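You operate a simulated robot arm through the tools that you are given. There is no shell and no other tool.

You run a simulated two-armed robot. Do the job below in one go: nothing can be reset, and whatever is moved stays where it is left.

## Task
Cure the purple Lucky sign's gem for the time marked at the blue glue pot.
Fine: orange clamp knob tight and cure hood shut before you press the cure start key; one run; then the cure time dial to off.

The check looks at the end state, three seconds after you hand in, the way a careful person would. Anything else that was tipped, shoved, dropped, spilled or broken makes it a failure.

## Robot
Two 7-joint arms with two-finger grippers on one trunk that stands fixed in place. Base frame: the origin is at the foot of the trunk, x ahead of it, y to its left, z up; the work surface is at about z = 884. Units: mm, rad, N and s.
The left shoulder is at [70, 139, 1330], the right one opposite. With the tool pointing down near the work surface each hand reaches from about 440 to 740 mm from the base axis, measured 20 degrees to its own side. Payload 3.43 kg a hand.
Tool frame (each hand has its own): the origin (TCP) lies between the finger pads and is the grasp point; the fingertips stand 30 mm ahead of it; z points along the fingers, y is the line along which they close. The gripper opens to 104 mm. The gripper's body begins 57 mm behind the TCP.
Orientation is that of the tool frame in the base frame, as [roll, pitch, yaw] about the fixed x, y, z axes, in that order (R = Rz(yaw) Ry(pitch) Rx(roll)). With the fingers straight down and closing along the base's y, the tool's x points along the base's -x, its y along +y and its z along -z.

## Interface
- The arms move only by the tool send_rows. It takes "left_increments", "right_increments" or both (then of equal length, played together; a hand with none holds still); each is one flat list of numbers, 7 for each row, row after row: the turn, a rotation vector about the tool's x, y, z in rad, then the shift along the tool's x, y, z in mm, then the opening, from 0 (shut) to 1 (fully open). In form: [ax, ay, az, dx, dy, dz, gripper, ax, ay, az, dx, dy, dz, gripper, ...]. A call has 1 to 20 rows; each row is the pose to reach, as a shift and turn from the pose commanded when the call began, along the tool's axes at that moment. Each row takes 0.2 s and may step no farther than 50 mm and 0.15 rad from the row before; otherwise, or with a gripper value out of range, the whole call is refused. Where a pose cannot be reached the arm comes as near as it can. A force on the tool above 40 N (or 10 N above the force at the start of the call, whichever is more), or a blocked arm, ends the call early, and 0.2 s more pass. The fingers move at their own pace (about 45 mm/s each) and stop on an object; they squeeze with about 26 N. The grip force told is the motor's: it shows also when the fingers shut on nothing. Time passes only in rows, and 0.2 s behind the last, so rows that repeat a pose let the fingers close. The reply holds the time, the measured pose of the TCP, the force on the tool along the base axes, the opening and the grip force, in the units named above and with some noise, with the torque about the TCP (base axes, N m) and any sound that the robot's microphone picked up.
- Cameras (640 x 400 px; columns grow to the right, rows downward): "scene" is now at [123.8, 43.5, 1550.4]; the picture's right is [0.52, -0.85, 0.00], its down [-0.56, -0.34, -0.76] and it looks along [0.65, 0.39, -0.65] (base axes); focal length 309 px, centre (320, 200). "left" rides on the left gripper at [67, -18, -90] in its tool frame; the picture's right is [0.25, 0.97, 0.00], its down [-0.73, 0.19, -0.66] and it looks along [-0.64, 0.17, 0.75] (tool axes); focal length 218 px, centre (320, 200). "right" rides on the right gripper at [67, 18, -90] in its tool frame; the picture's right is [-0.25, 0.97, 0.00], its down [-0.73, -0.19, -0.66] and it looks along [-0.64, -0.17, 0.75] (tool axes); focal length 218 px, centre (320, 200). There is no depth. A picture from a camera that has moved, and an enlarged one, comes with that camera's place and axes in the base frame and with its lens.
- snapshot(camera): a new picture of that camera. No time passes.
- raise_lower(by): slides the trunk up (or, below 0, down) by that many mm; the arms and the scene camera ride with it, the base frame stays. It gives what a move gives, with no picture.
- pan_tilt(pan, tilt): turns the head with the scene camera to pan (to the left, within 1.501 rad either way) and tilt (down, from -0.506 to 1.204), counted from straight ahead of the robot. It gives what a move gives.
- enlarge(camera, box): a new picture of the part [left, top, right, bottom] of that camera's present view, enlarged. No time passes.
- job_done(): hands the job in; it is judged then, once.

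Nothing tells you positions but the pictures and the camera data. Unless the task says otherwise, let go and move clear before handing in.

The tools are called as a command line: name --argument value ..., lists and objects as JSON in quotes. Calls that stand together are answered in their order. send_rows: Moves the arms, as the interface text tells. Its arguments: {"type":"object","properties":{"left_increments":{"type":"array"},"right_increments":{"type":"array"}},"required":[]} The other tools are called the same way: raise_lower (by) slides the trunk up or down; pan_tilt (pan, tilt) turns the head that bears the scene camera; snapshot (camera) takes a picture; enlarge (camera, box) takes an enlarged picture of a part of a camera's view; job_done () hands the job in.

At the start:

```text
time_s: 0.0
left_position: [420.4, 417.6, 1263.1]
left_orientation: [-3.141, -0.001, -3.141]
left_contact_force: [-0.2, 0.4, -0.3]
left_wrist_torque: [0.05, 0.01, 0.01]
left_width: 104.0
left_gripper_force: 0.1
right_position: [491.0, 19.2, 1281.5]
right_orientation: [-3.142, 0.0, -3.14]
right_contact_force: [-0.6, 0.6, 0.6]
right_wrist_torque: [0.04, 0.0, -0.03]
right_width: 104.1
right_gripper_force: 0.0
trunk travel left (down, up): [-825.0, 115.0]
head pan, tilt: [0.548, 0.714]
```

scene: 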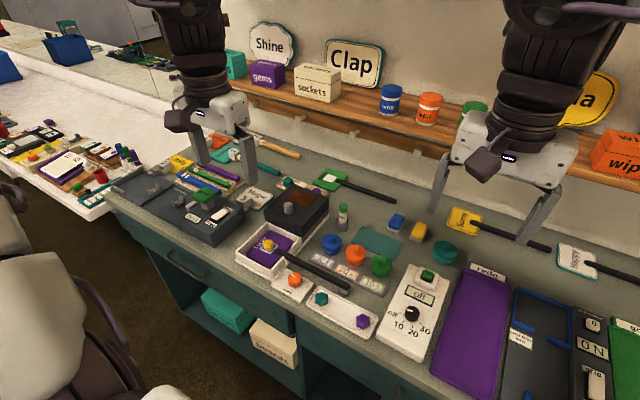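
right: 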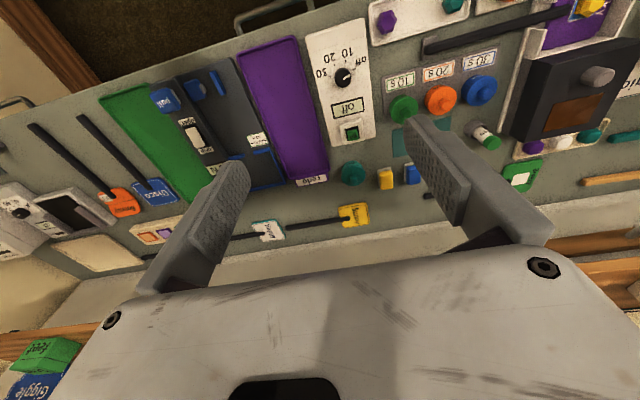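
left: 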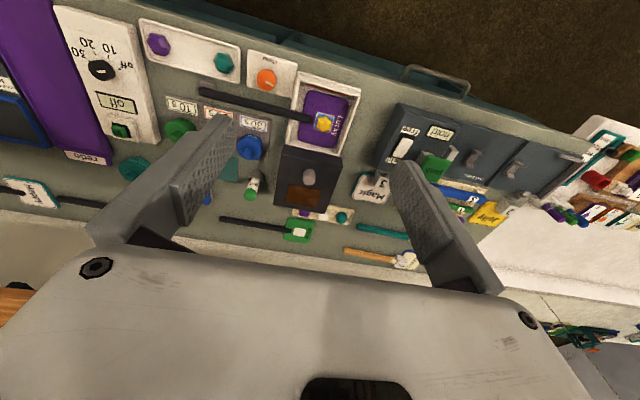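

I see a workbench with a cure station (dark hood, white tray holding a purple sign), an orange knob panel, a dial panel with a green key, and three glue pots with labels. I'll look closer before moving anything.

enlarge --camera "scene" --box '[220, 170, 400, 340]'

enlarge --camera "scene" --box '[340, 230, 480, 370]'

enlarge --camera "left" --box '[200, 40, 400, 220]'

enlarge --camera "right" --box '[290, 0, 640, 200]'

```text
2.35 times, centred on (310, 255) of scene
camera zoom: at [123.8, 43.5, 1550.4], right [0.52, -0.85, 0.0], down [-0.56, -0.34, -0.76], along [0.65, 0.39, -0.65], focal length 727 px, centre (344, 71)
```

zoom: 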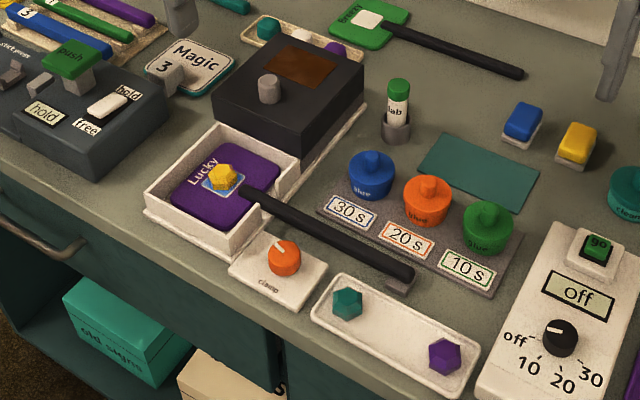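

```text
2.86 times, centred on (410, 300) of scene
camera zoom: at [123.8, 43.5, 1550.4], right [0.52, -0.85, 0.0], down [-0.56, -0.34, -0.76], along [0.65, 0.39, -0.65], focal length 882 px, centre (63, -86)
```

zoom: 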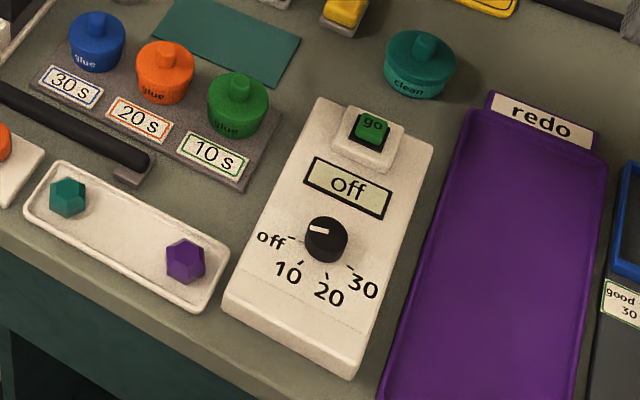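

```text
2.22 times, centred on (300, 130) of left
camera zoom: at [353.2, 401.1, 1354.3], right [-0.25, 0.97, 0.0], down [0.73, 0.19, 0.66], along [0.64, 0.17, -0.75], focal length 485 px, centre (364, 356)
```

zoom: 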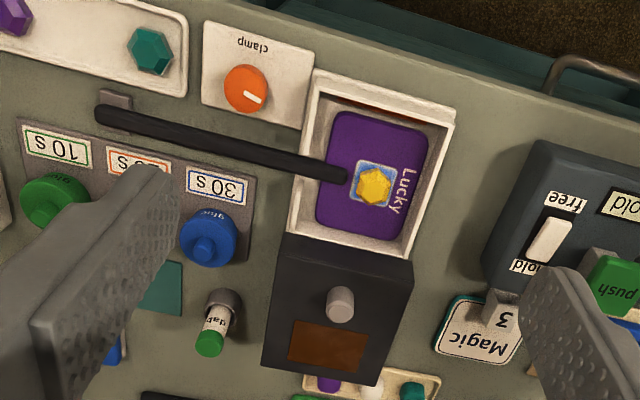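

```text
1.83 times, centred on (465, 100) of right
camera zoom: at [422.3, 38.2, 1370.7], right [0.25, 0.97, 0.0], down [0.73, -0.19, 0.66], along [0.64, -0.17, -0.75], focal length 399 px, centre (55, 383)
```

zoom: 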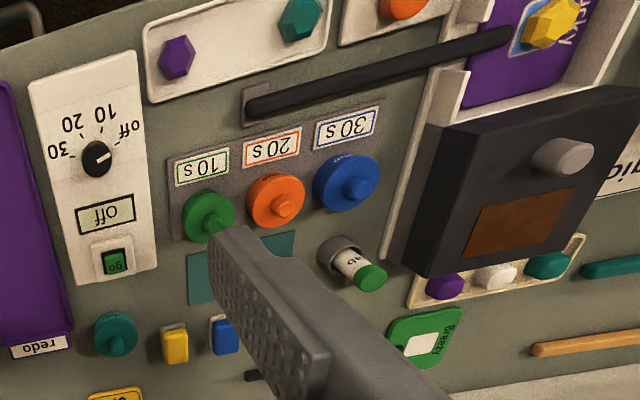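

The purple Lucky sign is in the cure tray and the blue pot's label reads 30 s. The clamp knob is near (470, 330), the dial near (525, 55) and the hood knob near (608, 445). I'll bring the left hand in above the clamp for a closer look.

send_rows --left_increments '[0, 0, 0, 0, -20, 30, 1, 0, 0, 0, 0, -40, 60, 1, 0, 0, 0, 0, -60, 90, 1, 0, 0, 0, 0, -80, 120, 1, 0, 0, 0, 0, -88, 143, 1]'

snapshot --camera "left"

enlarge --camera "scene" --box '[220, 220, 320, 320]'

```text
time_s: 1.2
left_position: [420.1, 328.7, 1122.5]
left_orientation: [3.141, 0.0, -3.141]
left_contact_force: [0.0, 0.0, 0.6]
left_wrist_torque: [-0.01, 0.0, -0.01]
left_width: 104.0
left_gripper_force: 0.1
right_position: [490.7, 20.1, 1281.2]
right_orientation: [-3.141, -0.001, -3.141]
right_contact_force: [0.0, -0.1, -0.3]
right_wrist_torque: [-0.01, 0.03, -0.04]
right_width: 104.2
right_gripper_force: 0.1
trunk travel left (down, up): [-825.0, 115.0]
head pan, tilt: [0.548, 0.714]
```

```text
taken
camera left: at [353.7, 313.3, 1212.4], right [-0.25, 0.97, 0.0], down [0.73, 0.19, 0.66], along [0.64, 0.17, -0.75], focal length 218 px, centre (320, 200)
```

left: 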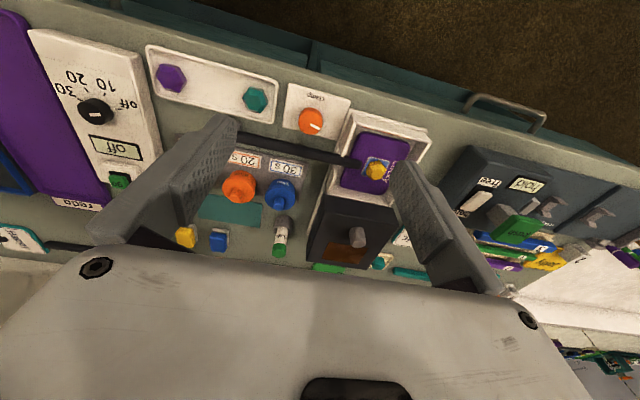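

```text
4.00 times, centred on (270, 270) of scene
camera zoom: at [124.9, 43.7, 1550.3], right [0.52, -0.85, 0.0], down [-0.56, -0.34, -0.76], along [0.64, 0.39, -0.66], focal length 1235 px, centre (520, -80)
```

zoom: 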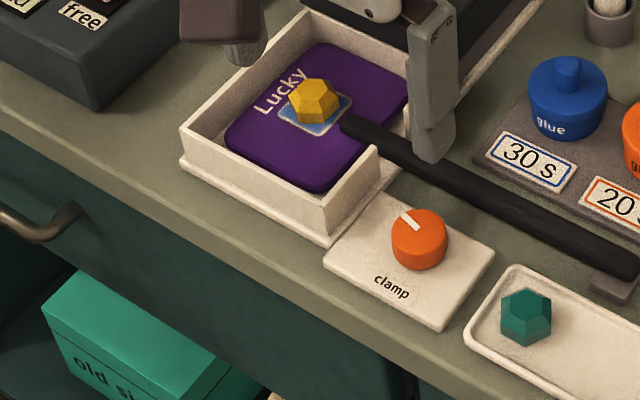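

The clamp knob sits at about (471, 330, 912), and its index mark points up and to the left as seen from the robot. Next I'll move the left hand over to look at the hood and its slide.

send_rows --left_increments '[0, 0, 0, -20, 29, 0, 1, 0, 0, 0, -40, 58, 0, 1, 0, 0, 0, -60, 86, 0, 1, 0, 0, 0, -60, 86, 0, 1]'

snapshot --camera "left"

enlarge --camera "left" --box '[220, 40, 440, 260]'

snapshot --camera "scene"

```text
time_s: 2.2
left_position: [479.2, 417.9, 1120.0]
left_orientation: [-3.141, 0.001, 3.14]
left_contact_force: [-0.3, -0.3, 0.5]
left_wrist_torque: [0.01, 0.0, -0.01]
left_width: 104.2
left_gripper_force: 0.1
right_position: [490.2, 18.6, 1281.7]
right_orientation: [-3.14, -0.001, -3.141]
right_contact_force: [0.5, 0.0, -0.4]
right_wrist_torque: [-0.01, 0.02, -0.01]
right_width: 104.0
right_gripper_force: 0.0
trunk travel left (down, up): [-825.0, 115.0]
head pan, tilt: [0.548, 0.714]
```

```text
taken
camera left: at [413.6, 400.8, 1211.3], right [-0.25, 0.97, 0.0], down [0.73, 0.19, 0.66], along [0.64, 0.17, -0.75], focal length 218 px, centre (320, 200)
```

left: 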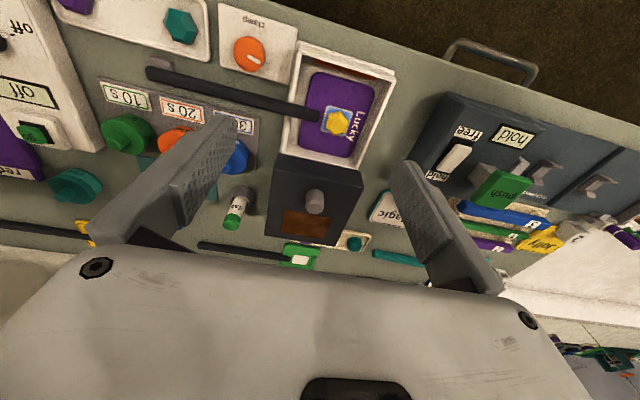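

```text
1.82 times, centred on (330, 150) of left
camera zoom: at [413.6, 400.8, 1211.3], right [-0.25, 0.97, 0.0], down [0.73, 0.19, 0.66], along [0.64, 0.17, -0.75], focal length 397 px, centre (302, 291)
```

zoom: 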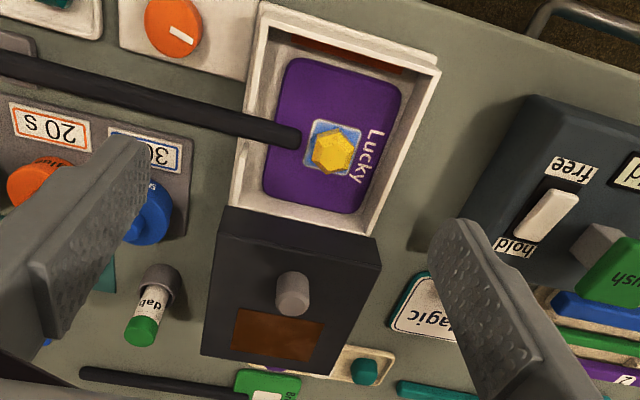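

```text
taken
camera scene: at [123.3, 43.2, 1550.4], right [0.52, -0.85, 0.0], down [-0.56, -0.34, -0.76], along [0.65, 0.39, -0.65], focal length 309 px, centre (320, 200)
```

scene: 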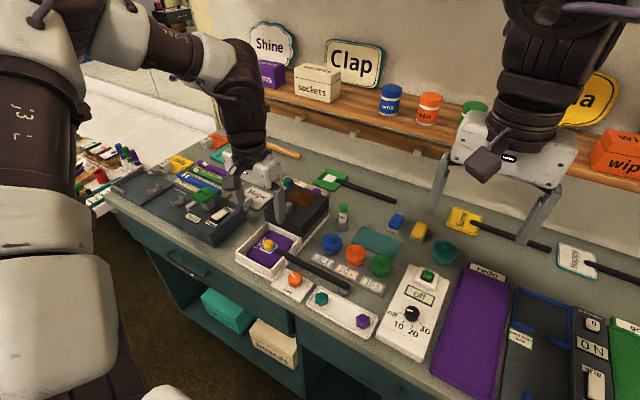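

enlarge --camera "left" --box '[260, 150, 380, 250]'

enlarge --camera "left" --box '[210, 0, 410, 140]'

enlarge --camera "scene" --box '[230, 165, 360, 295]'

```text
4.00 times, centred on (320, 200) of left
camera zoom: at [413.6, 400.8, 1211.3], right [-0.25, 0.97, 0.0], down [0.73, 0.19, 0.66], along [0.64, 0.17, -0.75], focal length 873 px, centre (320, 200)
```

zoom: 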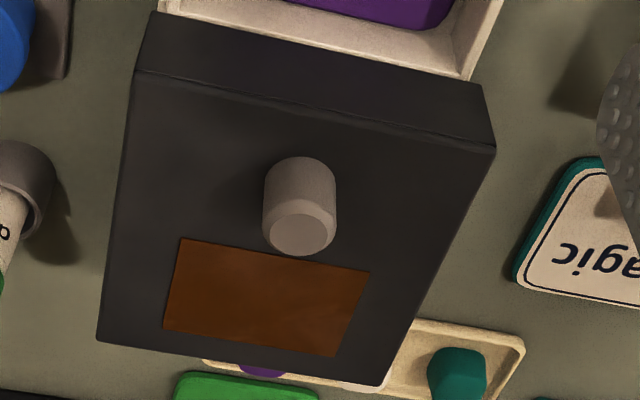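

```text
2.86 times, centred on (310, 70) of left
camera zoom: at [413.6, 400.8, 1211.3], right [-0.25, 0.97, 0.0], down [0.73, 0.19, 0.66], along [0.64, 0.17, -0.75], focal length 624 px, centre (349, 571)
```

zoom: 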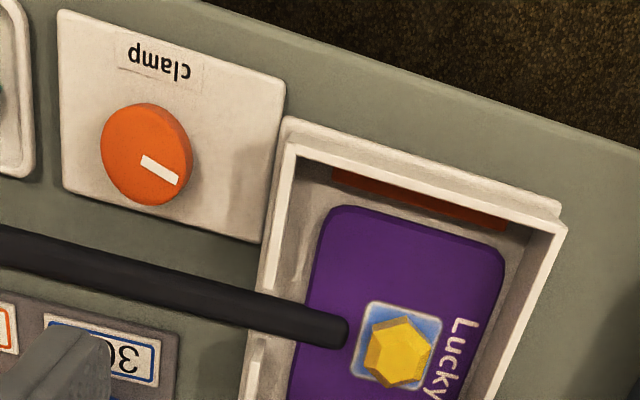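

```text
3.08 times, centred on (295, 230) of scene
camera zoom: at [123.3, 43.2, 1550.4], right [0.52, -0.85, 0.0], down [-0.56, -0.34, -0.76], along [0.65, 0.39, -0.65], focal length 950 px, centre (397, 108)
```

zoom: 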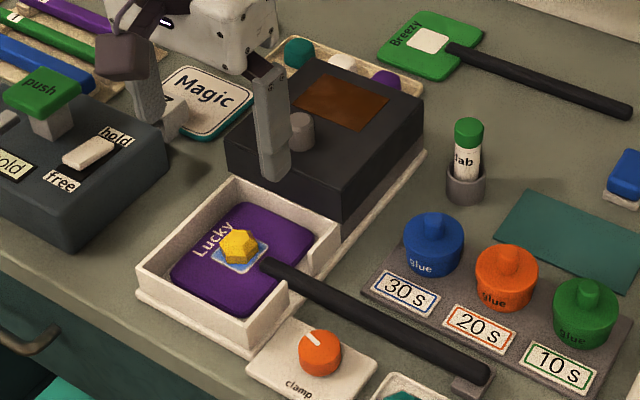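

The hood is a shell about 146 mm long with its front at x≈588; its knob top is near (619, 445, 990) and it should slide toward the robot over the tray. I'll start with the clamp: the left hand goes above the clamp knob, half open and turned back about 30° so it has room to turn clockwise.

send_rows --left_increments '[0, 0, -0.13, 2, -22, 25, 0.6, 0, 0, -0.26, 4, -44, 55, 0.5, 0, 0, -0.39, 6, -66, 85, 0.5, 0, 0, -0.52, 7.5, -87, 115, 0.5, 0, 0, -0.52, 7.5, -87, 115, 0.5]'

snapshot --camera "left"

enlarge --camera "scene" --box '[230, 210, 360, 340]'

```text
time_s: 3.4
left_position: [474.6, 344.3, 1011.0]
left_orientation: [-3.139, -0.002, -2.625]
left_contact_force: [-0.6, -0.1, 0.1]
left_wrist_torque: [0.01, -0.05, 0.0]
left_width: 52.0
left_gripper_force: 0.1
left hand out of reach, approached as far as the arm can: row 4, 5
right_position: [490.2, 19.9, 1282.1]
right_orientation: [-3.139, -0.001, -3.141]
right_contact_force: [0.0, -0.6, 0.1]
right_wrist_torque: [-0.03, 0.01, 0.04]
right_width: 104.0
right_gripper_force: 0.1
trunk travel left (down, up): [-825.0, 115.0]
head pan, tilt: [0.548, 0.714]
```

```text
taken
camera left: at [426.3, 297.3, 1101.0], right [-0.7, 0.72, 0.0], down [0.54, 0.53, 0.66], along [0.47, 0.46, -0.76], focal length 218 px, centre (320, 200)
```

left: 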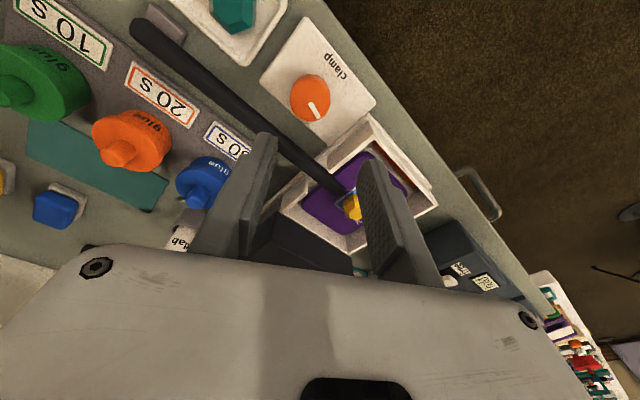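

```text
3.08 times, centred on (295, 275) of scene
camera zoom: at [123.3, 44.5, 1550.4], right [0.52, -0.85, 0.0], down [-0.56, -0.34, -0.76], along [0.65, 0.39, -0.65], focal length 950 px, centre (397, -31)
```

zoom: 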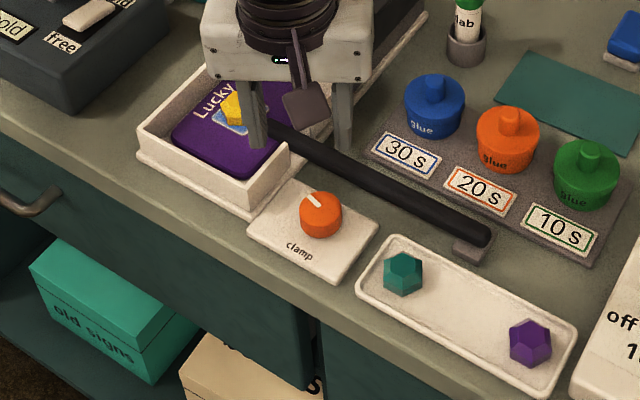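

The left hand stopped short there because the turned-back wrist runs out of reach. I'll undo the pre-turn and see where the hand ends up.

send_rows --left_increments '[0, 0, 0.13, 0, 0, 0, 0.5, 0, 0, 0.26, 0, 0, 0, 0.5, 0, 0, 0.39, 0, 0, 0, 0.5, 0, 0, 0.52, 0, 0, 0, 0.5, 0, 0, 0.52, 0, 0, 0, 0.5]'

snapshot --camera "left"

```text
time_s: 4.6
left_position: [475.6, 343.1, 1008.5]
left_orientation: [-3.141, 0.0, 3.14]
left_contact_force: [0.0, 0.5, 0.0]
left_wrist_torque: [0.04, -0.02, 0.01]
left_width: 51.7
left_gripper_force: 0.0
right_position: [489.0, 20.4, 1281.8]
right_orientation: [3.141, 0.0, -3.14]
right_contact_force: [-0.5, -0.2, 0.1]
right_wrist_torque: [0.01, 0.03, -0.03]
right_width: 103.9
right_gripper_force: 0.2
trunk travel left (down, up): [-825.0, 115.0]
head pan, tilt: [0.548, 0.714]
```

```text
taken
camera left: at [409.1, 326.6, 1100.6], right [-0.25, 0.97, 0.0], down [0.73, 0.19, 0.66], along [0.64, 0.16, -0.75], focal length 218 px, centre (320, 200)
```

left: 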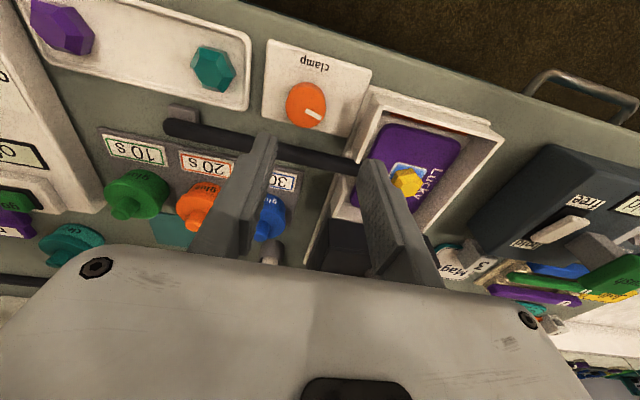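

send_rows --left_increments '[0, 0, 0, 1.5, -7, 4, 0.5, 0, 0, 0, 2.5, -13.5, 9, 0.5, 0, 0, 0, 2.5, -13.5, 9, 0.5]'

```text
time_s: 5.4
left_position: [473.5, 330.2, 1002.3]
left_orientation: [3.141, -0.001, 3.141]
left_contact_force: [0.0, -0.3, 0.1]
left_wrist_torque: [-0.02, 0.01, -0.02]
left_width: 51.9
left_gripper_force: 0.1
right_position: [489.6, 18.7, 1281.5]
right_orientation: [-3.14, 0.0, 3.141]
right_contact_force: [0.0, 0.1, 0.1]
right_wrist_torque: [-0.02, 0.0, 0.02]
right_width: 103.9
right_gripper_force: 0.0
trunk travel left (down, up): [-825.0, 115.0]
head pan, tilt: [0.548, 0.714]
```

enlarge --camera "left" --box '[220, 40, 420, 200]'

enlarge --camera "scene" --box '[240, 200, 360, 320]'

```text
2.50 times, centred on (320, 120) of left
camera zoom: at [406.7, 312.8, 1091.7], right [-0.25, 0.97, 0.0], down [0.73, 0.19, 0.66], along [0.64, 0.17, -0.75], focal length 546 px, centre (320, 400)
```

zoom: 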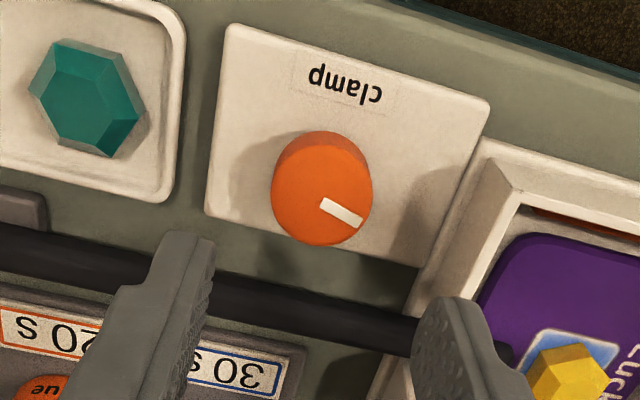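

```text
3.33 times, centred on (300, 260) of scene
camera zoom: at [123.7, 43.7, 1550.4], right [0.52, -0.85, 0.0], down [-0.56, -0.34, -0.76], along [0.65, 0.39, -0.65], focal length 1030 px, centre (387, 0)
```

zoom: 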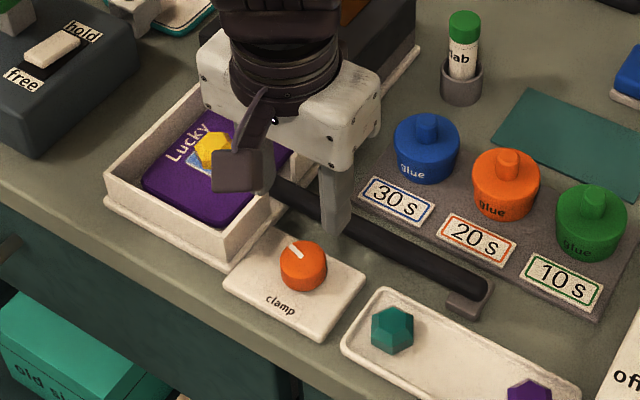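

The fingers are centred over the clamp knob to within a millimetre, so I'll lower to about z 927 and close on it.

send_rows --left_increments '[0, 0, 0, 0, 0, 30, 0.5, 0, 0, 0, 0, 0, 55, 0.5, 0, 0, 0, 0, 0, 74, 0.5, 0, 0, 0, 0, 0, 74, 0.5]'

enlarge --camera "left" --box '[220, 40, 420, 200]'

enlarge --camera "scene" --box '[240, 220, 340, 320]'

```text
time_s: 6.4
left_position: [463.0, 337.2, 956.4]
left_orientation: [3.141, -0.001, -3.14]
left_contact_force: [-0.3, 1.3, 1.0]
left_wrist_torque: [0.01, 0.01, 0.02]
left_width: 52.0
left_gripper_force: 0.0
left hand out of reach, approached as far as the arm can: row 2, 3, 4
right_position: [491.5, 19.3, 1281.9]
right_orientation: [-3.141, 0.001, 3.141]
right_contact_force: [-0.1, 0.3, -0.3]
right_wrist_torque: [0.01, 0.04, 0.01]
right_width: 103.9
right_gripper_force: 0.0
trunk travel left (down, up): [-825.0, 115.0]
head pan, tilt: [0.548, 0.714]
```

```text
2.50 times, centred on (320, 120) of left
camera zoom: at [397.0, 320.7, 1046.6], right [-0.25, 0.97, 0.0], down [0.73, 0.19, 0.66], along [0.64, 0.17, -0.75], focal length 546 px, centre (320, 400)
```

zoom: 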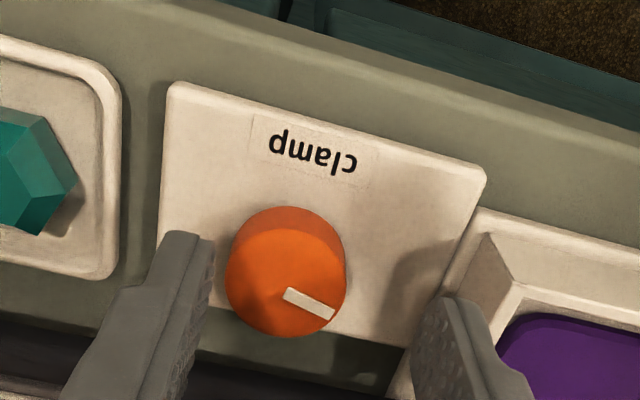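

```text
4.00 times, centred on (290, 270) of scene
camera zoom: at [124.5, 43.2, 1550.3], right [0.52, -0.85, 0.0], down [-0.56, -0.34, -0.76], along [0.65, 0.39, -0.65], focal length 1235 px, centre (440, -80)
```

zoom: 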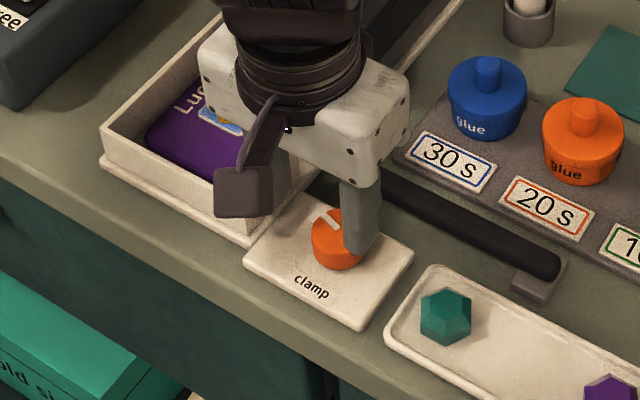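

The left arm can't reach lower from this trunk height, but the same arm pose worked at z≈1002. I'll go back to that pose and lower the trunk instead, so the hand comes straight down onto the knob.

send_rows --left_increments '[0, 0, 0, 0, 0, -20, 0.5, 0, 0, 0, -5, -4, -40, 0.5, 0, 0, 0, -10.2, -7.4, -60, 0.5, 0, 0, 0, -10.2, -7.4, -60, 0.5]'

raise_lower --by -50

enlarge --camera "left" --box '[220, 40, 420, 200]'

```text
time_s: 7.4
left_position: [472.0, 329.6, 1016.0]
left_orientation: [3.141, 0.0, -3.141]
left_contact_force: [0.7, -0.9, 0.4]
left_wrist_torque: [0.0, -0.01, 0.03]
left_width: 52.3
left_gripper_force: 0.1
right_position: [490.4, 19.8, 1282.9]
right_orientation: [3.141, 0.0, 3.141]
right_contact_force: [-0.1, 0.7, -0.4]
right_wrist_torque: [-0.02, 0.0, 0.02]
right_width: 103.9
right_gripper_force: 0.0
trunk travel left (down, up): [-825.0, 115.0]
head pan, tilt: [0.548, 0.714]
```

```text
time_s: 8.3
left_position: [473.6, 328.5, 965.6]
left_orientation: [3.141, 0.0, -3.142]
left_contact_force: [-0.5, -1.2, 0.0]
left_wrist_torque: [-0.04, 0.01, 0.02]
left_width: 52.1
left_gripper_force: 0.2
right_position: [489.8, 19.3, 1230.7]
right_orientation: [-3.141, -0.001, 3.141]
right_contact_force: [-0.6, 0.9, -0.3]
right_wrist_torque: [-0.03, -0.01, -0.01]
right_width: 104.2
right_gripper_force: 0.1
trunk travel left (down, up): [-775.0, 165.0]
head pan, tilt: [0.548, 0.714]
```

```text
2.50 times, centred on (320, 120) of left
camera zoom: at [406.6, 312.1, 1056.7], right [-0.25, 0.97, 0.0], down [0.73, 0.19, 0.66], along [0.64, 0.17, -0.75], focal length 546 px, centre (320, 400)
```

zoom: 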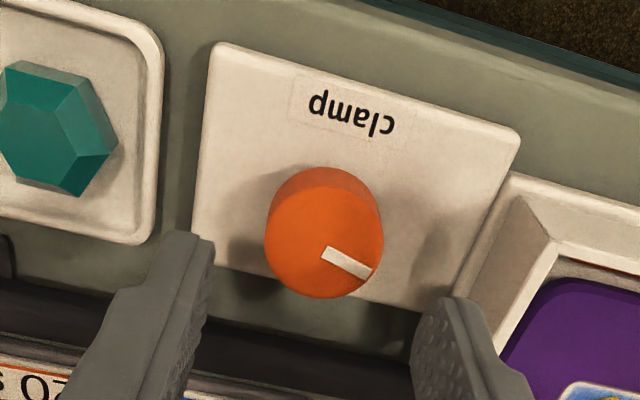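

raise_lower --by -38

enlarge --camera "left" --box '[220, 40, 420, 200]'

enlarge --camera "scene" --box '[240, 180, 360, 300]'

```text
time_s: 9.1
left_position: [472.9, 328.8, 927.6]
left_orientation: [-3.141, 0.0, -3.14]
left_contact_force: [0.5, 0.8, 0.2]
left_wrist_torque: [-0.02, -0.01, -0.01]
left_width: 52.1
left_gripper_force: 0.1
right_position: [490.5, 19.1, 1195.4]
right_orientation: [3.141, 0.0, -3.141]
right_contact_force: [-0.3, 0.4, 0.1]
right_wrist_torque: [-0.01, -0.01, 0.01]
right_width: 104.3
right_gripper_force: 0.0
trunk travel left (down, up): [-737.0, 203.0]
head pan, tilt: [0.548, 0.714]
```

```text
2.50 times, centred on (320, 120) of left
camera zoom: at [406.5, 312.3, 1018.7], right [-0.25, 0.97, 0.0], down [0.73, 0.19, 0.66], along [0.64, 0.17, -0.75], focal length 546 px, centre (320, 400)
```

zoom: 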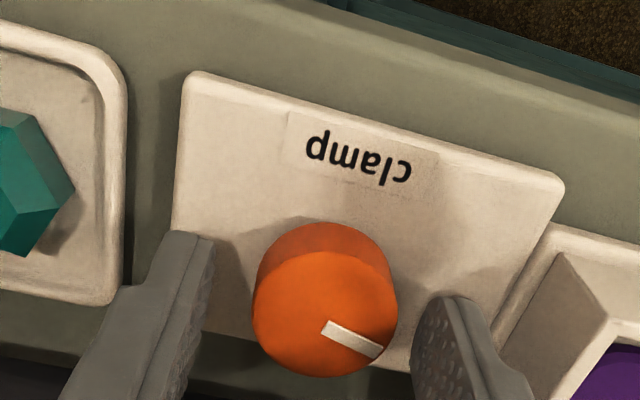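

```text
3.33 times, centred on (300, 240) of scene
camera zoom: at [123.3, 43.4, 1462.4], right [0.52, -0.85, 0.0], down [-0.56, -0.34, -0.76], along [0.65, 0.39, -0.65], focal length 1030 px, centre (387, 67)
```

zoom: 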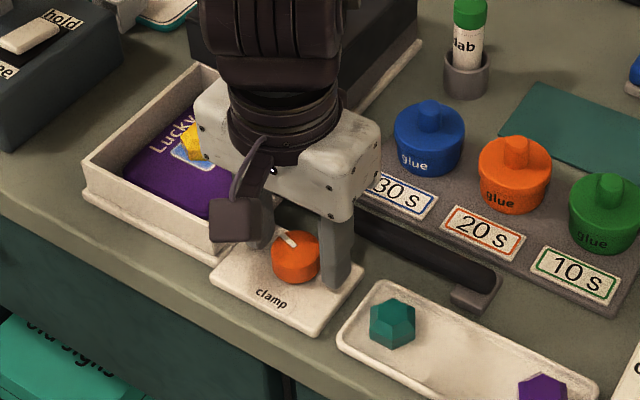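

The knob sits between the fingers and the tips clear the plate, so I'll close on it now.

send_rows --left_increments '[0, 0, 0, 0, 0, 0, 0, 0, 0, 0, 0, 0, 0, 0, 0, 0, 0, 0, 0, 0, 0]'

enlarge --camera "left" --box '[220, 40, 420, 200]'

```text
time_s: 9.9
left_position: [473.6, 329.4, 928.3]
left_orientation: [3.141, 0.001, -3.141]
left_contact_force: [0.0, 2.7, -0.7]
left_wrist_torque: [0.13, 0.09, -0.01]
left_width: 32.8
left_gripper_force: 44.7
right_position: [490.0, 20.0, 1194.7]
right_orientation: [3.14, 0.0, 3.14]
right_contact_force: [-0.7, 0.0, -0.2]
right_wrist_torque: [0.01, 0.0, -0.02]
right_width: 104.0
right_gripper_force: 0.1
trunk travel left (down, up): [-737.0, 203.0]
head pan, tilt: [0.548, 0.714]
```

```text
2.50 times, centred on (320, 120) of left
camera zoom: at [406.8, 313.0, 1018.2], right [-0.25, 0.97, 0.0], down [0.73, 0.19, 0.66], along [0.64, 0.17, -0.75], focal length 546 px, centre (320, 400)
```

zoom: 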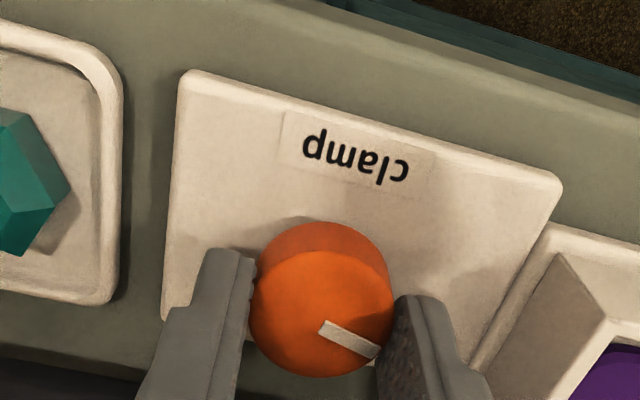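

The knob is held at 33 mm width. I'll turn it clockwise in small steps and watch the torque.

send_rows --left_increments '[0, 0, 0.1, 0, 0, 0, 0, 0, 0, 0.2, 0, 0, 0, 0, 0, 0, 0.3, 0, 0, 0, 0, 0, 0, 0.4, 0, 0, 0, 0]'

enlarge --camera "left" --box '[220, 40, 420, 200]'

```text
time_s: 10.9
left_position: [471.6, 329.3, 926.3]
left_orientation: [-3.141, 0.001, 2.741]
left_contact_force: [-0.5, 3.2, -0.6]
left_wrist_torque: [0.16, 0.15, -0.03]
left_width: 32.6
left_gripper_force: 45.1
right_position: [489.6, 19.2, 1193.8]
right_orientation: [-3.14, 0.0, -3.14]
right_contact_force: [-0.2, 0.0, 0.1]
right_wrist_torque: [0.0, -0.01, -0.01]
right_width: 103.9
right_gripper_force: 0.0
trunk travel left (down, up): [-737.0, 203.0]
head pan, tilt: [0.548, 0.714]
```

```text
2.50 times, centred on (320, 120) of left
camera zoom: at [405.2, 340.3, 1018.3], right [0.15, 0.99, 0.0], down [0.75, -0.11, 0.66], along [0.65, -0.1, -0.75], focal length 546 px, centre (320, 400)
```

zoom: 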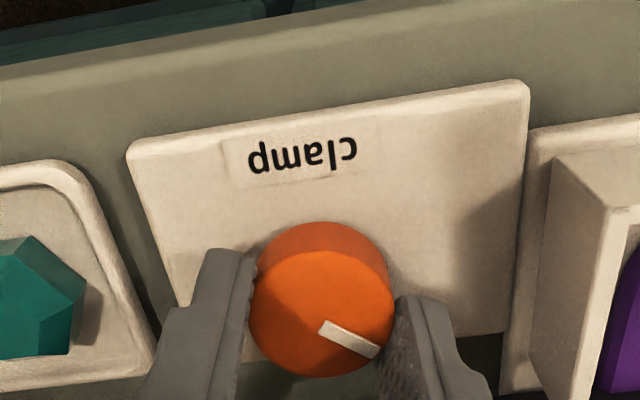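

The knob turns with the hand easily, so I'll keep going clockwise.

send_rows --left_increments '[0, 0, 0.1, 0, 0, 0, 0, 0, 0, 0.2, 0, 0, 0, 0, 0, 0, 0.3, 0, 0, 0, 0, 0, 0, 0.4, 0, 0, 0, 0, 0, 0, 0.5, 0, 0, 0, 0]'

enlarge --camera "left" --box '[220, 40, 420, 200]'

```text
time_s: 12.1
left_position: [472.5, 329.4, 926.6]
left_orientation: [-3.14, 0.0, 2.239]
left_contact_force: [-3.6, 1.9, -1.8]
left_wrist_torque: [-0.04, -0.12, -0.01]
left_width: 33.1
left_gripper_force: 44.4
right_position: [489.7, 20.5, 1193.7]
right_orientation: [-3.14, 0.001, 3.141]
right_contact_force: [0.5, -0.5, -0.7]
right_wrist_torque: [-0.01, -0.01, -0.01]
right_width: 104.2
right_gripper_force: 0.1
trunk travel left (down, up): [-737.0, 203.0]
head pan, tilt: [0.548, 0.714]
```

```text
2.50 times, centred on (320, 120) of left
camera zoom: at [418.2, 371.7, 1018.2], right [0.6, 0.8, 0.0], down [0.6, -0.45, 0.66], along [0.52, -0.4, -0.75], focal length 546 px, centre (320, 400)
```

zoom: 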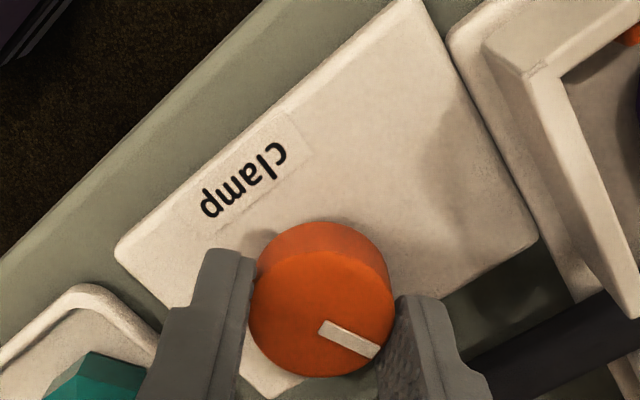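

send_rows --left_increments '[0, 0, 0.1, 0, 0, 0, 0, 0, 0, 0.2, 0, 0, 0, 0, 0, 0, 0.3, 0, 0, 0, 0, 0, 0, 0.4, 0, 0, 0, 0]'

enlarge --camera "left" --box '[220, 40, 420, 200]'

enlarge --camera "scene" --box '[240, 180, 360, 300]'

```text
time_s: 13.1
left_position: [472.7, 329.6, 928.2]
left_orientation: [-3.14, 0.001, 1.837]
left_contact_force: [-4.4, -2.0, -5.0]
left_wrist_torque: [-0.01, 0.23, 0.0]
left_width: 33.0
left_gripper_force: 44.8
right_position: [489.5, 19.2, 1194.2]
right_orientation: [3.14, 0.001, 3.14]
right_contact_force: [-0.2, 0.1, -0.2]
right_wrist_torque: [0.01, 0.02, 0.03]
right_width: 103.9
right_gripper_force: 0.1
trunk travel left (down, up): [-737.0, 203.0]
head pan, tilt: [0.548, 0.714]
```

```text
2.50 times, centred on (320, 120) of left
camera zoom: at [438.6, 389.8, 1018.3], right [0.87, 0.5, 0.0], down [0.38, -0.65, 0.66], along [0.33, -0.57, -0.75], focal length 546 px, centre (320, 400)
```

zoom: 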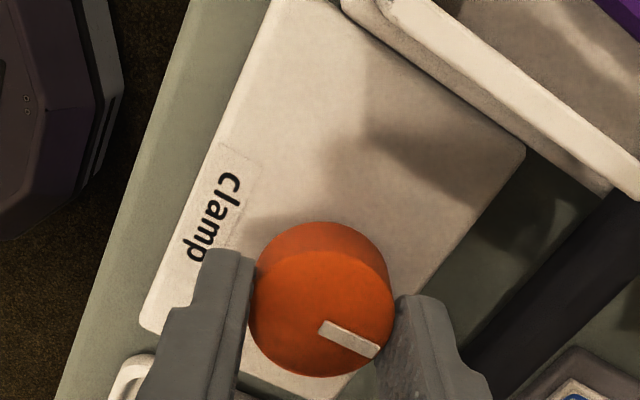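

```text
3.33 times, centred on (300, 240) of scene
camera zoom: at [123.5, 43.3, 1462.4], right [0.52, -0.85, 0.0], down [-0.56, -0.34, -0.76], along [0.65, 0.39, -0.65], focal length 1030 px, centre (387, 67)
```

zoom: 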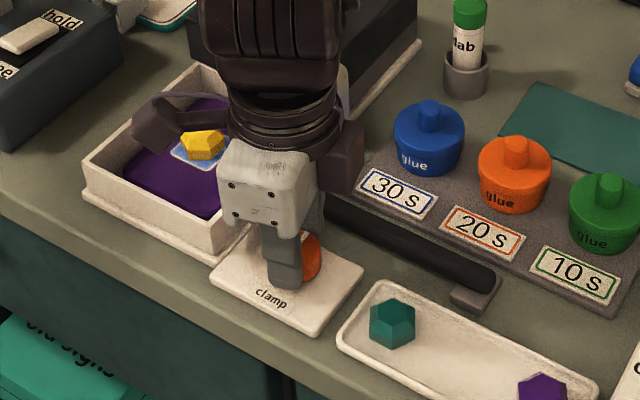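

send_rows --left_increments '[0, 0, 0.1, 0, 0, 0, 0, 0, 0, 0.2, 0, 0, 0, 0, 0, 0, 0.3, 0, 0, 0, 0, 0, 0, 0.4, 0, 0, 0, 0]'

enlarge --camera "left" --box '[220, 40, 420, 200]'

```text
time_s: 14.1
left_position: [472.7, 330.0, 927.6]
left_orientation: [-3.139, 0.0, 1.438]
left_contact_force: [-12.6, -8.7, -15.8]
left_wrist_torque: [-0.11, 0.1, 0.02]
left_width: 32.8
left_gripper_force: 44.7
right_position: [489.5, 18.1, 1193.5]
right_orientation: [3.14, 0.001, 3.142]
right_contact_force: [0.5, 0.2, -0.2]
right_wrist_torque: [0.01, -0.01, -0.01]
right_width: 104.3
right_gripper_force: 0.0
trunk travel left (down, up): [-737.0, 203.0]
head pan, tilt: [0.548, 0.714]
```

```text
2.50 times, centred on (320, 120) of left
camera zoom: at [464.6, 398.5, 1018.3], right [0.99, 0.12, 0.0], down [0.1, -0.75, 0.66], along [0.08, -0.65, -0.75], focal length 546 px, centre (320, 400)
```

zoom: 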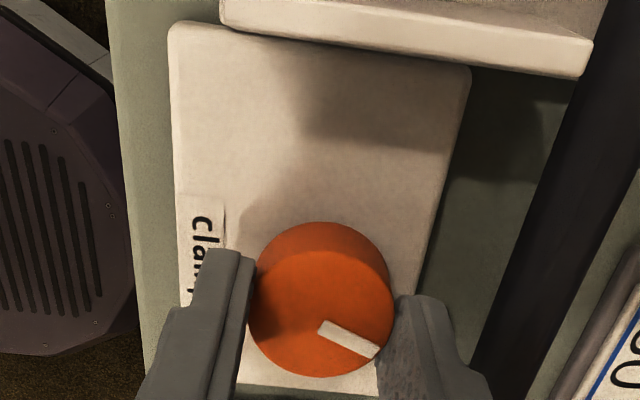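

The knob has turned about 97° without a stop, but side force is building. I'll open slightly to relax it and check the mark before I re-grip.

send_rows --left_increments '[0, 0, 0, 0, 0, 0, 0.4, 0, 0, 0, 0, 0, 0, 0.4, 0, 0, 0, 0, 0, 0, 0.4]'

enlarge --camera "left" --box '[220, 40, 420, 200]'

enlarge --camera "scene" --box '[240, 180, 360, 300]'

```text
time_s: 14.9
left_position: [474.0, 330.7, 927.9]
left_orientation: [3.141, 0.0, 1.442]
left_contact_force: [-0.5, -0.2, 0.6]
left_wrist_torque: [0.03, 0.01, -0.02]
left_width: 41.7
left_gripper_force: 0.0
right_position: [490.0, 18.8, 1193.1]
right_orientation: [-3.141, 0.0, -3.141]
right_contact_force: [0.3, 0.3, 0.7]
right_wrist_torque: [-0.01, 0.0, 0.02]
right_width: 103.9
right_gripper_force: 0.1
trunk travel left (down, up): [-737.0, 203.0]
head pan, tilt: [0.548, 0.714]
```

```text
2.50 times, centred on (320, 120) of left
camera zoom: at [466.2, 399.5, 1019.1], right [0.99, 0.13, 0.0], down [0.09, -0.75, 0.66], along [0.08, -0.65, -0.75], focal length 546 px, centre (320, 400)
```

zoom: 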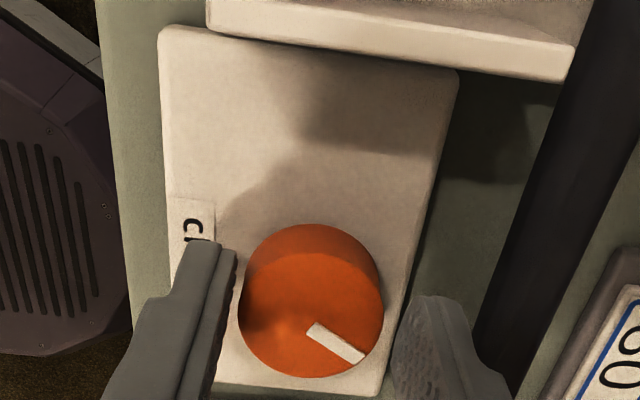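

```text
3.33 times, centred on (300, 240) of scene
camera zoom: at [123.8, 43.7, 1462.4], right [0.52, -0.85, 0.0], down [-0.56, -0.34, -0.76], along [0.65, 0.39, -0.65], focal length 1030 px, centre (387, 67)
```

zoom: 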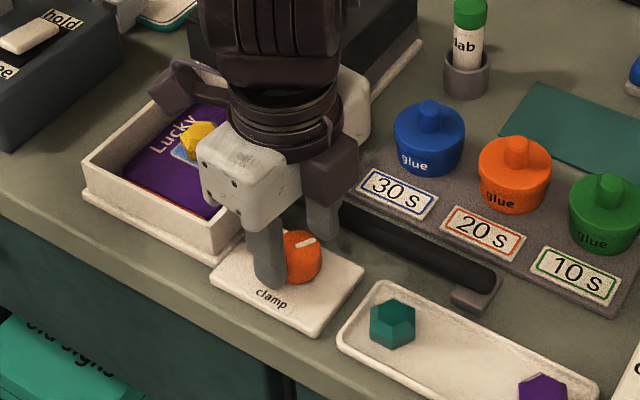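

The mark now points about −35°, so the clamp has turned roughly 95° with no stop felt yet. I'll rotate the open hand back around the knob and take another bite.

send_rows --left_increments '[0, 0, -0.13, 0, 0, 0, 0.42, 0, 0, -0.26, 0, 0, 0, 0.42, 0, 0, -0.39, 0, 0, 0, 0.42, 0, 0, -0.52, 0, 0, 0, 0.42, 0, 0, -0.65, 0, 0, 0, 0.42, 0, 0, -0.78, 0, 0, 0, 0.42, 0, 0, -0.91, 0, 0, 0, 0.42, 0, 0, -1.04, 0, 0, 0, 0.42, 0, 0, -1.17, 0, 0, 0, 0.42, 0, 0, -1.3, 0, 0, 0, 0.42, 0, 0, -1.43, 0, 0, 0, 0.42, 0, 0, -1.56, 0, 0, 0, 0.42, 0, 0, -1.69, 0, 0, 0, 0.42]'

enlarge --camera "left" --box '[220, 40, 420, 200]'

```text
time_s: 17.7
left_position: [473.3, 329.5, 927.4]
left_orientation: [-3.141, 0.0, 3.133]
left_contact_force: [0.8, -0.5, 0.0]
left_wrist_torque: [-0.03, -0.02, 0.02]
left_width: 43.6
left_gripper_force: 0.1
right_position: [490.3, 19.5, 1194.0]
right_orientation: [3.141, 0.0, -3.142]
right_contact_force: [0.4, 0.8, -0.2]
right_wrist_torque: [-0.02, -0.02, -0.05]
right_width: 103.9
right_gripper_force: 0.0
trunk travel left (down, up): [-737.0, 203.0]
head pan, tilt: [0.548, 0.714]
```

```text
2.50 times, centred on (320, 120) of left
camera zoom: at [406.7, 312.8, 1018.2], right [-0.25, 0.97, 0.0], down [0.73, 0.19, 0.66], along [0.64, 0.16, -0.75], focal length 546 px, centre (320, 400)
```

zoom: 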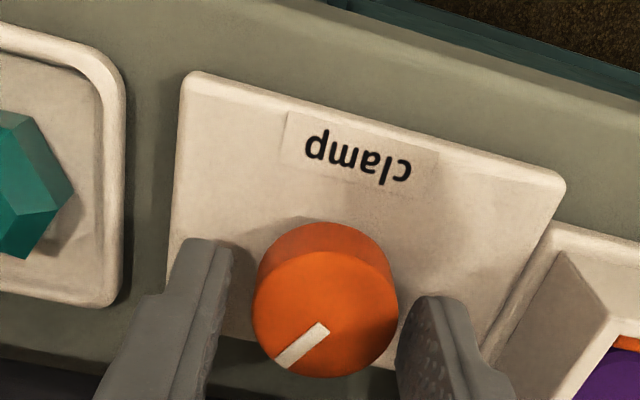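

send_rows --left_increments '[0, 0, 0, 1.5, 0, 0, 0.42, 0, 0, 0, 1.5, 0, 0, 0, 0, 0, 0, 1.5, 0, 0, 0, 0, 0, 0, 1.5, 0, 0, 0]'

send_rows --left_increments '[0, 0, 0.1, 0, 0, 0, 0, 0, 0, 0.2, 0, 0, 0, 0, 0, 0, 0.3, 0, 0, 0, 0, 0, 0, 0.4, 0, 0, 0, 0]'

enlarge --camera "left" --box '[220, 40, 420, 200]'

```text
time_s: 18.7
left_position: [471.1, 329.5, 927.0]
left_orientation: [3.14, 0.0, 3.13]
left_contact_force: [-0.7, 2.6, -1.3]
left_wrist_torque: [0.14, -0.08, 0.01]
left_width: 32.7
left_gripper_force: 44.7
right_position: [489.7, 20.5, 1194.4]
right_orientation: [-3.138, 0.0, -3.141]
right_contact_force: [0.3, 0.4, -1.2]
right_wrist_torque: [-0.01, 0.02, -0.02]
right_width: 104.0
right_gripper_force: 0.0
trunk travel left (down, up): [-737.0, 203.0]
head pan, tilt: [0.548, 0.714]
```

```text
time_s: 19.7
left_position: [470.9, 328.8, 927.9]
left_orientation: [-3.141, 0.0, 2.73]
left_contact_force: [-1.1, 3.4, -4.3]
left_wrist_torque: [0.29, 0.35, 0.0]
left_width: 33.0
left_gripper_force: 45.2
right_position: [491.1, 20.5, 1193.1]
right_orientation: [-3.142, -0.001, -3.141]
right_contact_force: [-0.7, 0.0, 0.9]
right_wrist_torque: [0.0, -0.04, -0.02]
right_width: 104.0
right_gripper_force: 0.1
trunk travel left (down, up): [-737.0, 203.0]
head pan, tilt: [0.548, 0.714]
```

```text
2.50 times, centred on (320, 120) of left
camera zoom: at [404.0, 341.6, 1017.9], right [0.16, 0.99, 0.0], down [0.75, -0.12, 0.66], along [0.65, -0.1, -0.75], focal length 546 px, centre (320, 400)
```

zoom: 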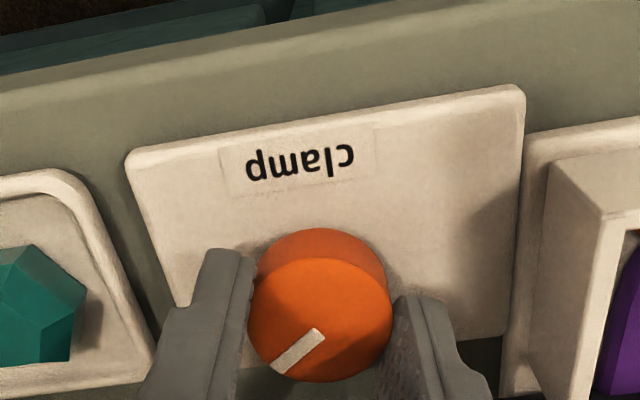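

send_rows --left_increments '[0, 0, 0.1, 0, 0, 0, 0, 0, 0, 0.2, 0, 0, 0, 0, 0, 0, 0.3, 0, 0, 0, 0, 0, 0, 0.4, 0, 0, 0, 0]'

enlarge --camera "left" --box '[220, 40, 420, 200]'

```text
time_s: 20.7
left_position: [472.1, 329.5, 926.7]
left_orientation: [-3.141, 0.001, 2.331]
left_contact_force: [-1.3, 4.8, -4.9]
left_wrist_torque: [0.03, -0.13, 0.34]
left_width: 33.1
left_gripper_force: 44.7
right_position: [490.5, 20.7, 1194.4]
right_orientation: [-3.14, -0.001, -3.141]
right_contact_force: [0.3, -0.4, -0.3]
right_wrist_torque: [0.03, -0.02, -0.01]
right_width: 103.9
right_gripper_force: 0.1
trunk travel left (down, up): [-737.0, 203.0]
head pan, tilt: [0.548, 0.714]
```

```text
2.50 times, centred on (320, 120) of left
camera zoom: at [413.9, 367.4, 1017.9], right [0.53, 0.85, 0.0], down [0.64, -0.4, 0.66], along [0.56, -0.35, -0.75], focal length 546 px, centre (320, 400)
```

zoom: 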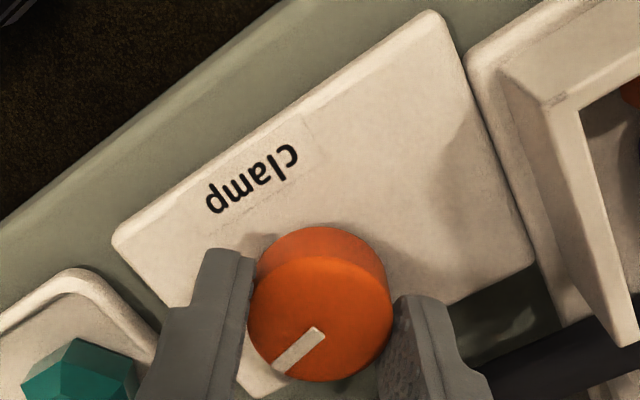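

The reaction torque has jumped to 0.34 N·m, so the stop is close. I'll turn a bit further to confirm it is tight.

send_rows --left_increments '[0, 0, 0.08, 0, 0, 0, 0, 0, 0, 0.16, 0, 0, 0, 0, 0, 0, 0.24, 0, 0, 0, 0, 0, 0, 0.24, 0, 0, 0, 0]'

enlarge --camera "left" --box '[220, 40, 420, 200]'

```text
time_s: 21.7
left_position: [471.9, 331.5, 927.7]
left_orientation: [3.139, 0.002, 2.089]
left_contact_force: [4.3, 4.3, 4.2]
left_wrist_torque: [0.04, -0.14, 0.59]
left_width: 32.8
left_gripper_force: 44.7
right_position: [490.0, 19.7, 1193.0]
right_orientation: [3.141, -0.001, 3.141]
right_contact_force: [0.0, 0.1, 0.3]
right_wrist_torque: [-0.01, 0.02, -0.01]
right_width: 104.0
right_gripper_force: 0.0
trunk travel left (down, up): [-737.0, 203.0]
head pan, tilt: [0.548, 0.714]
```

```text
2.50 times, centred on (320, 120) of left
camera zoom: at [424.4, 379.7, 1018.3], right [0.71, 0.7, 0.0], down [0.53, -0.54, 0.66], along [0.46, -0.47, -0.75], focal length 546 px, centre (320, 400)
```

zoom: 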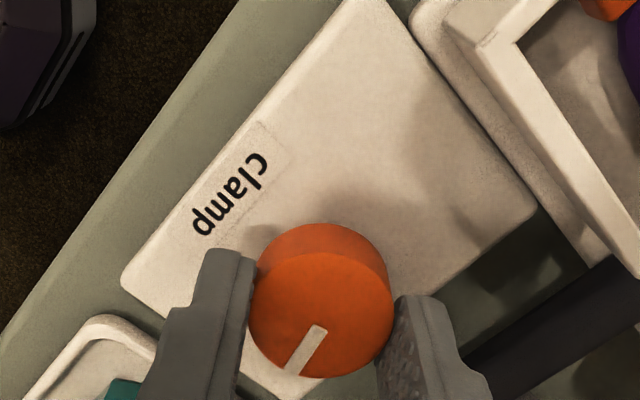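

The knob now slips in the fingers against a hard stop at about 0.6 N·m, so the clamp is tight. I'll open just enough to release it and lift straight up.

send_rows --left_increments '[0, 0, 0, 0, 0, 0, 0.42, 0, 0, 0, 0, 0, 0, 0.42, 0, 0, 0, 0, 0, 0, 0.42, 0, 0, 0, 0, 0, -20, 0.42, 0, 0, 0, 0, 0, -50, 0.42, 0, 0, 0, 0, 0, -85, 0.42, 0, 0, 0, 0, 0, -120, 0.42]'

enlarge --camera "scene" --box '[230, 170, 350, 290]'

snapshot --camera "left"

```text
time_s: 23.3
left_position: [470.4, 328.5, 1049.4]
left_orientation: [-3.142, 0.0, 2.091]
left_contact_force: [0.0, 0.6, 0.1]
left_wrist_torque: [0.04, 0.01, 0.04]
left_width: 43.7
left_gripper_force: 0.0
right_position: [488.8, 19.5, 1194.5]
right_orientation: [3.141, 0.001, 3.141]
right_contact_force: [0.5, -0.3, 0.3]
right_wrist_torque: [-0.01, 0.03, -0.03]
right_width: 104.1
right_gripper_force: 0.0
trunk travel left (down, up): [-737.0, 203.0]
head pan, tilt: [0.548, 0.714]
```

```text
3.33 times, centred on (290, 230) of scene
camera zoom: at [122.4, 42.7, 1462.5], right [0.52, -0.85, 0.0], down [-0.56, -0.34, -0.76], along [0.65, 0.39, -0.65], focal length 1030 px, centre (420, 100)
```

zoom: 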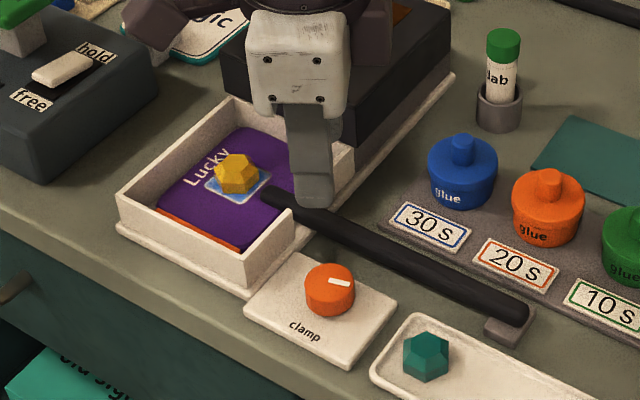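

```text
taken
camera left: at [422.6, 377.4, 1140.0], right [0.71, 0.7, 0.0], down [0.53, -0.54, 0.66], along [0.46, -0.47, -0.75], focal length 218 px, centre (320, 200)
```

left: 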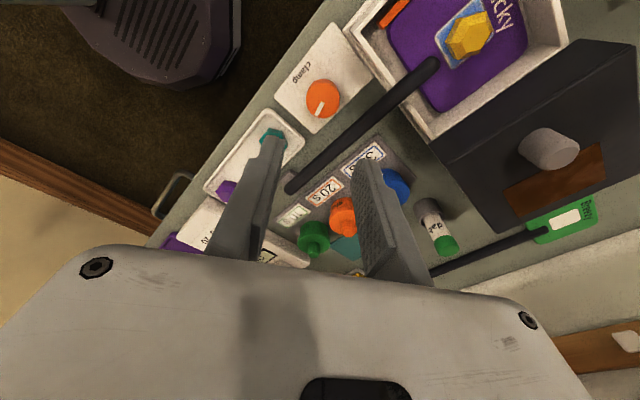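

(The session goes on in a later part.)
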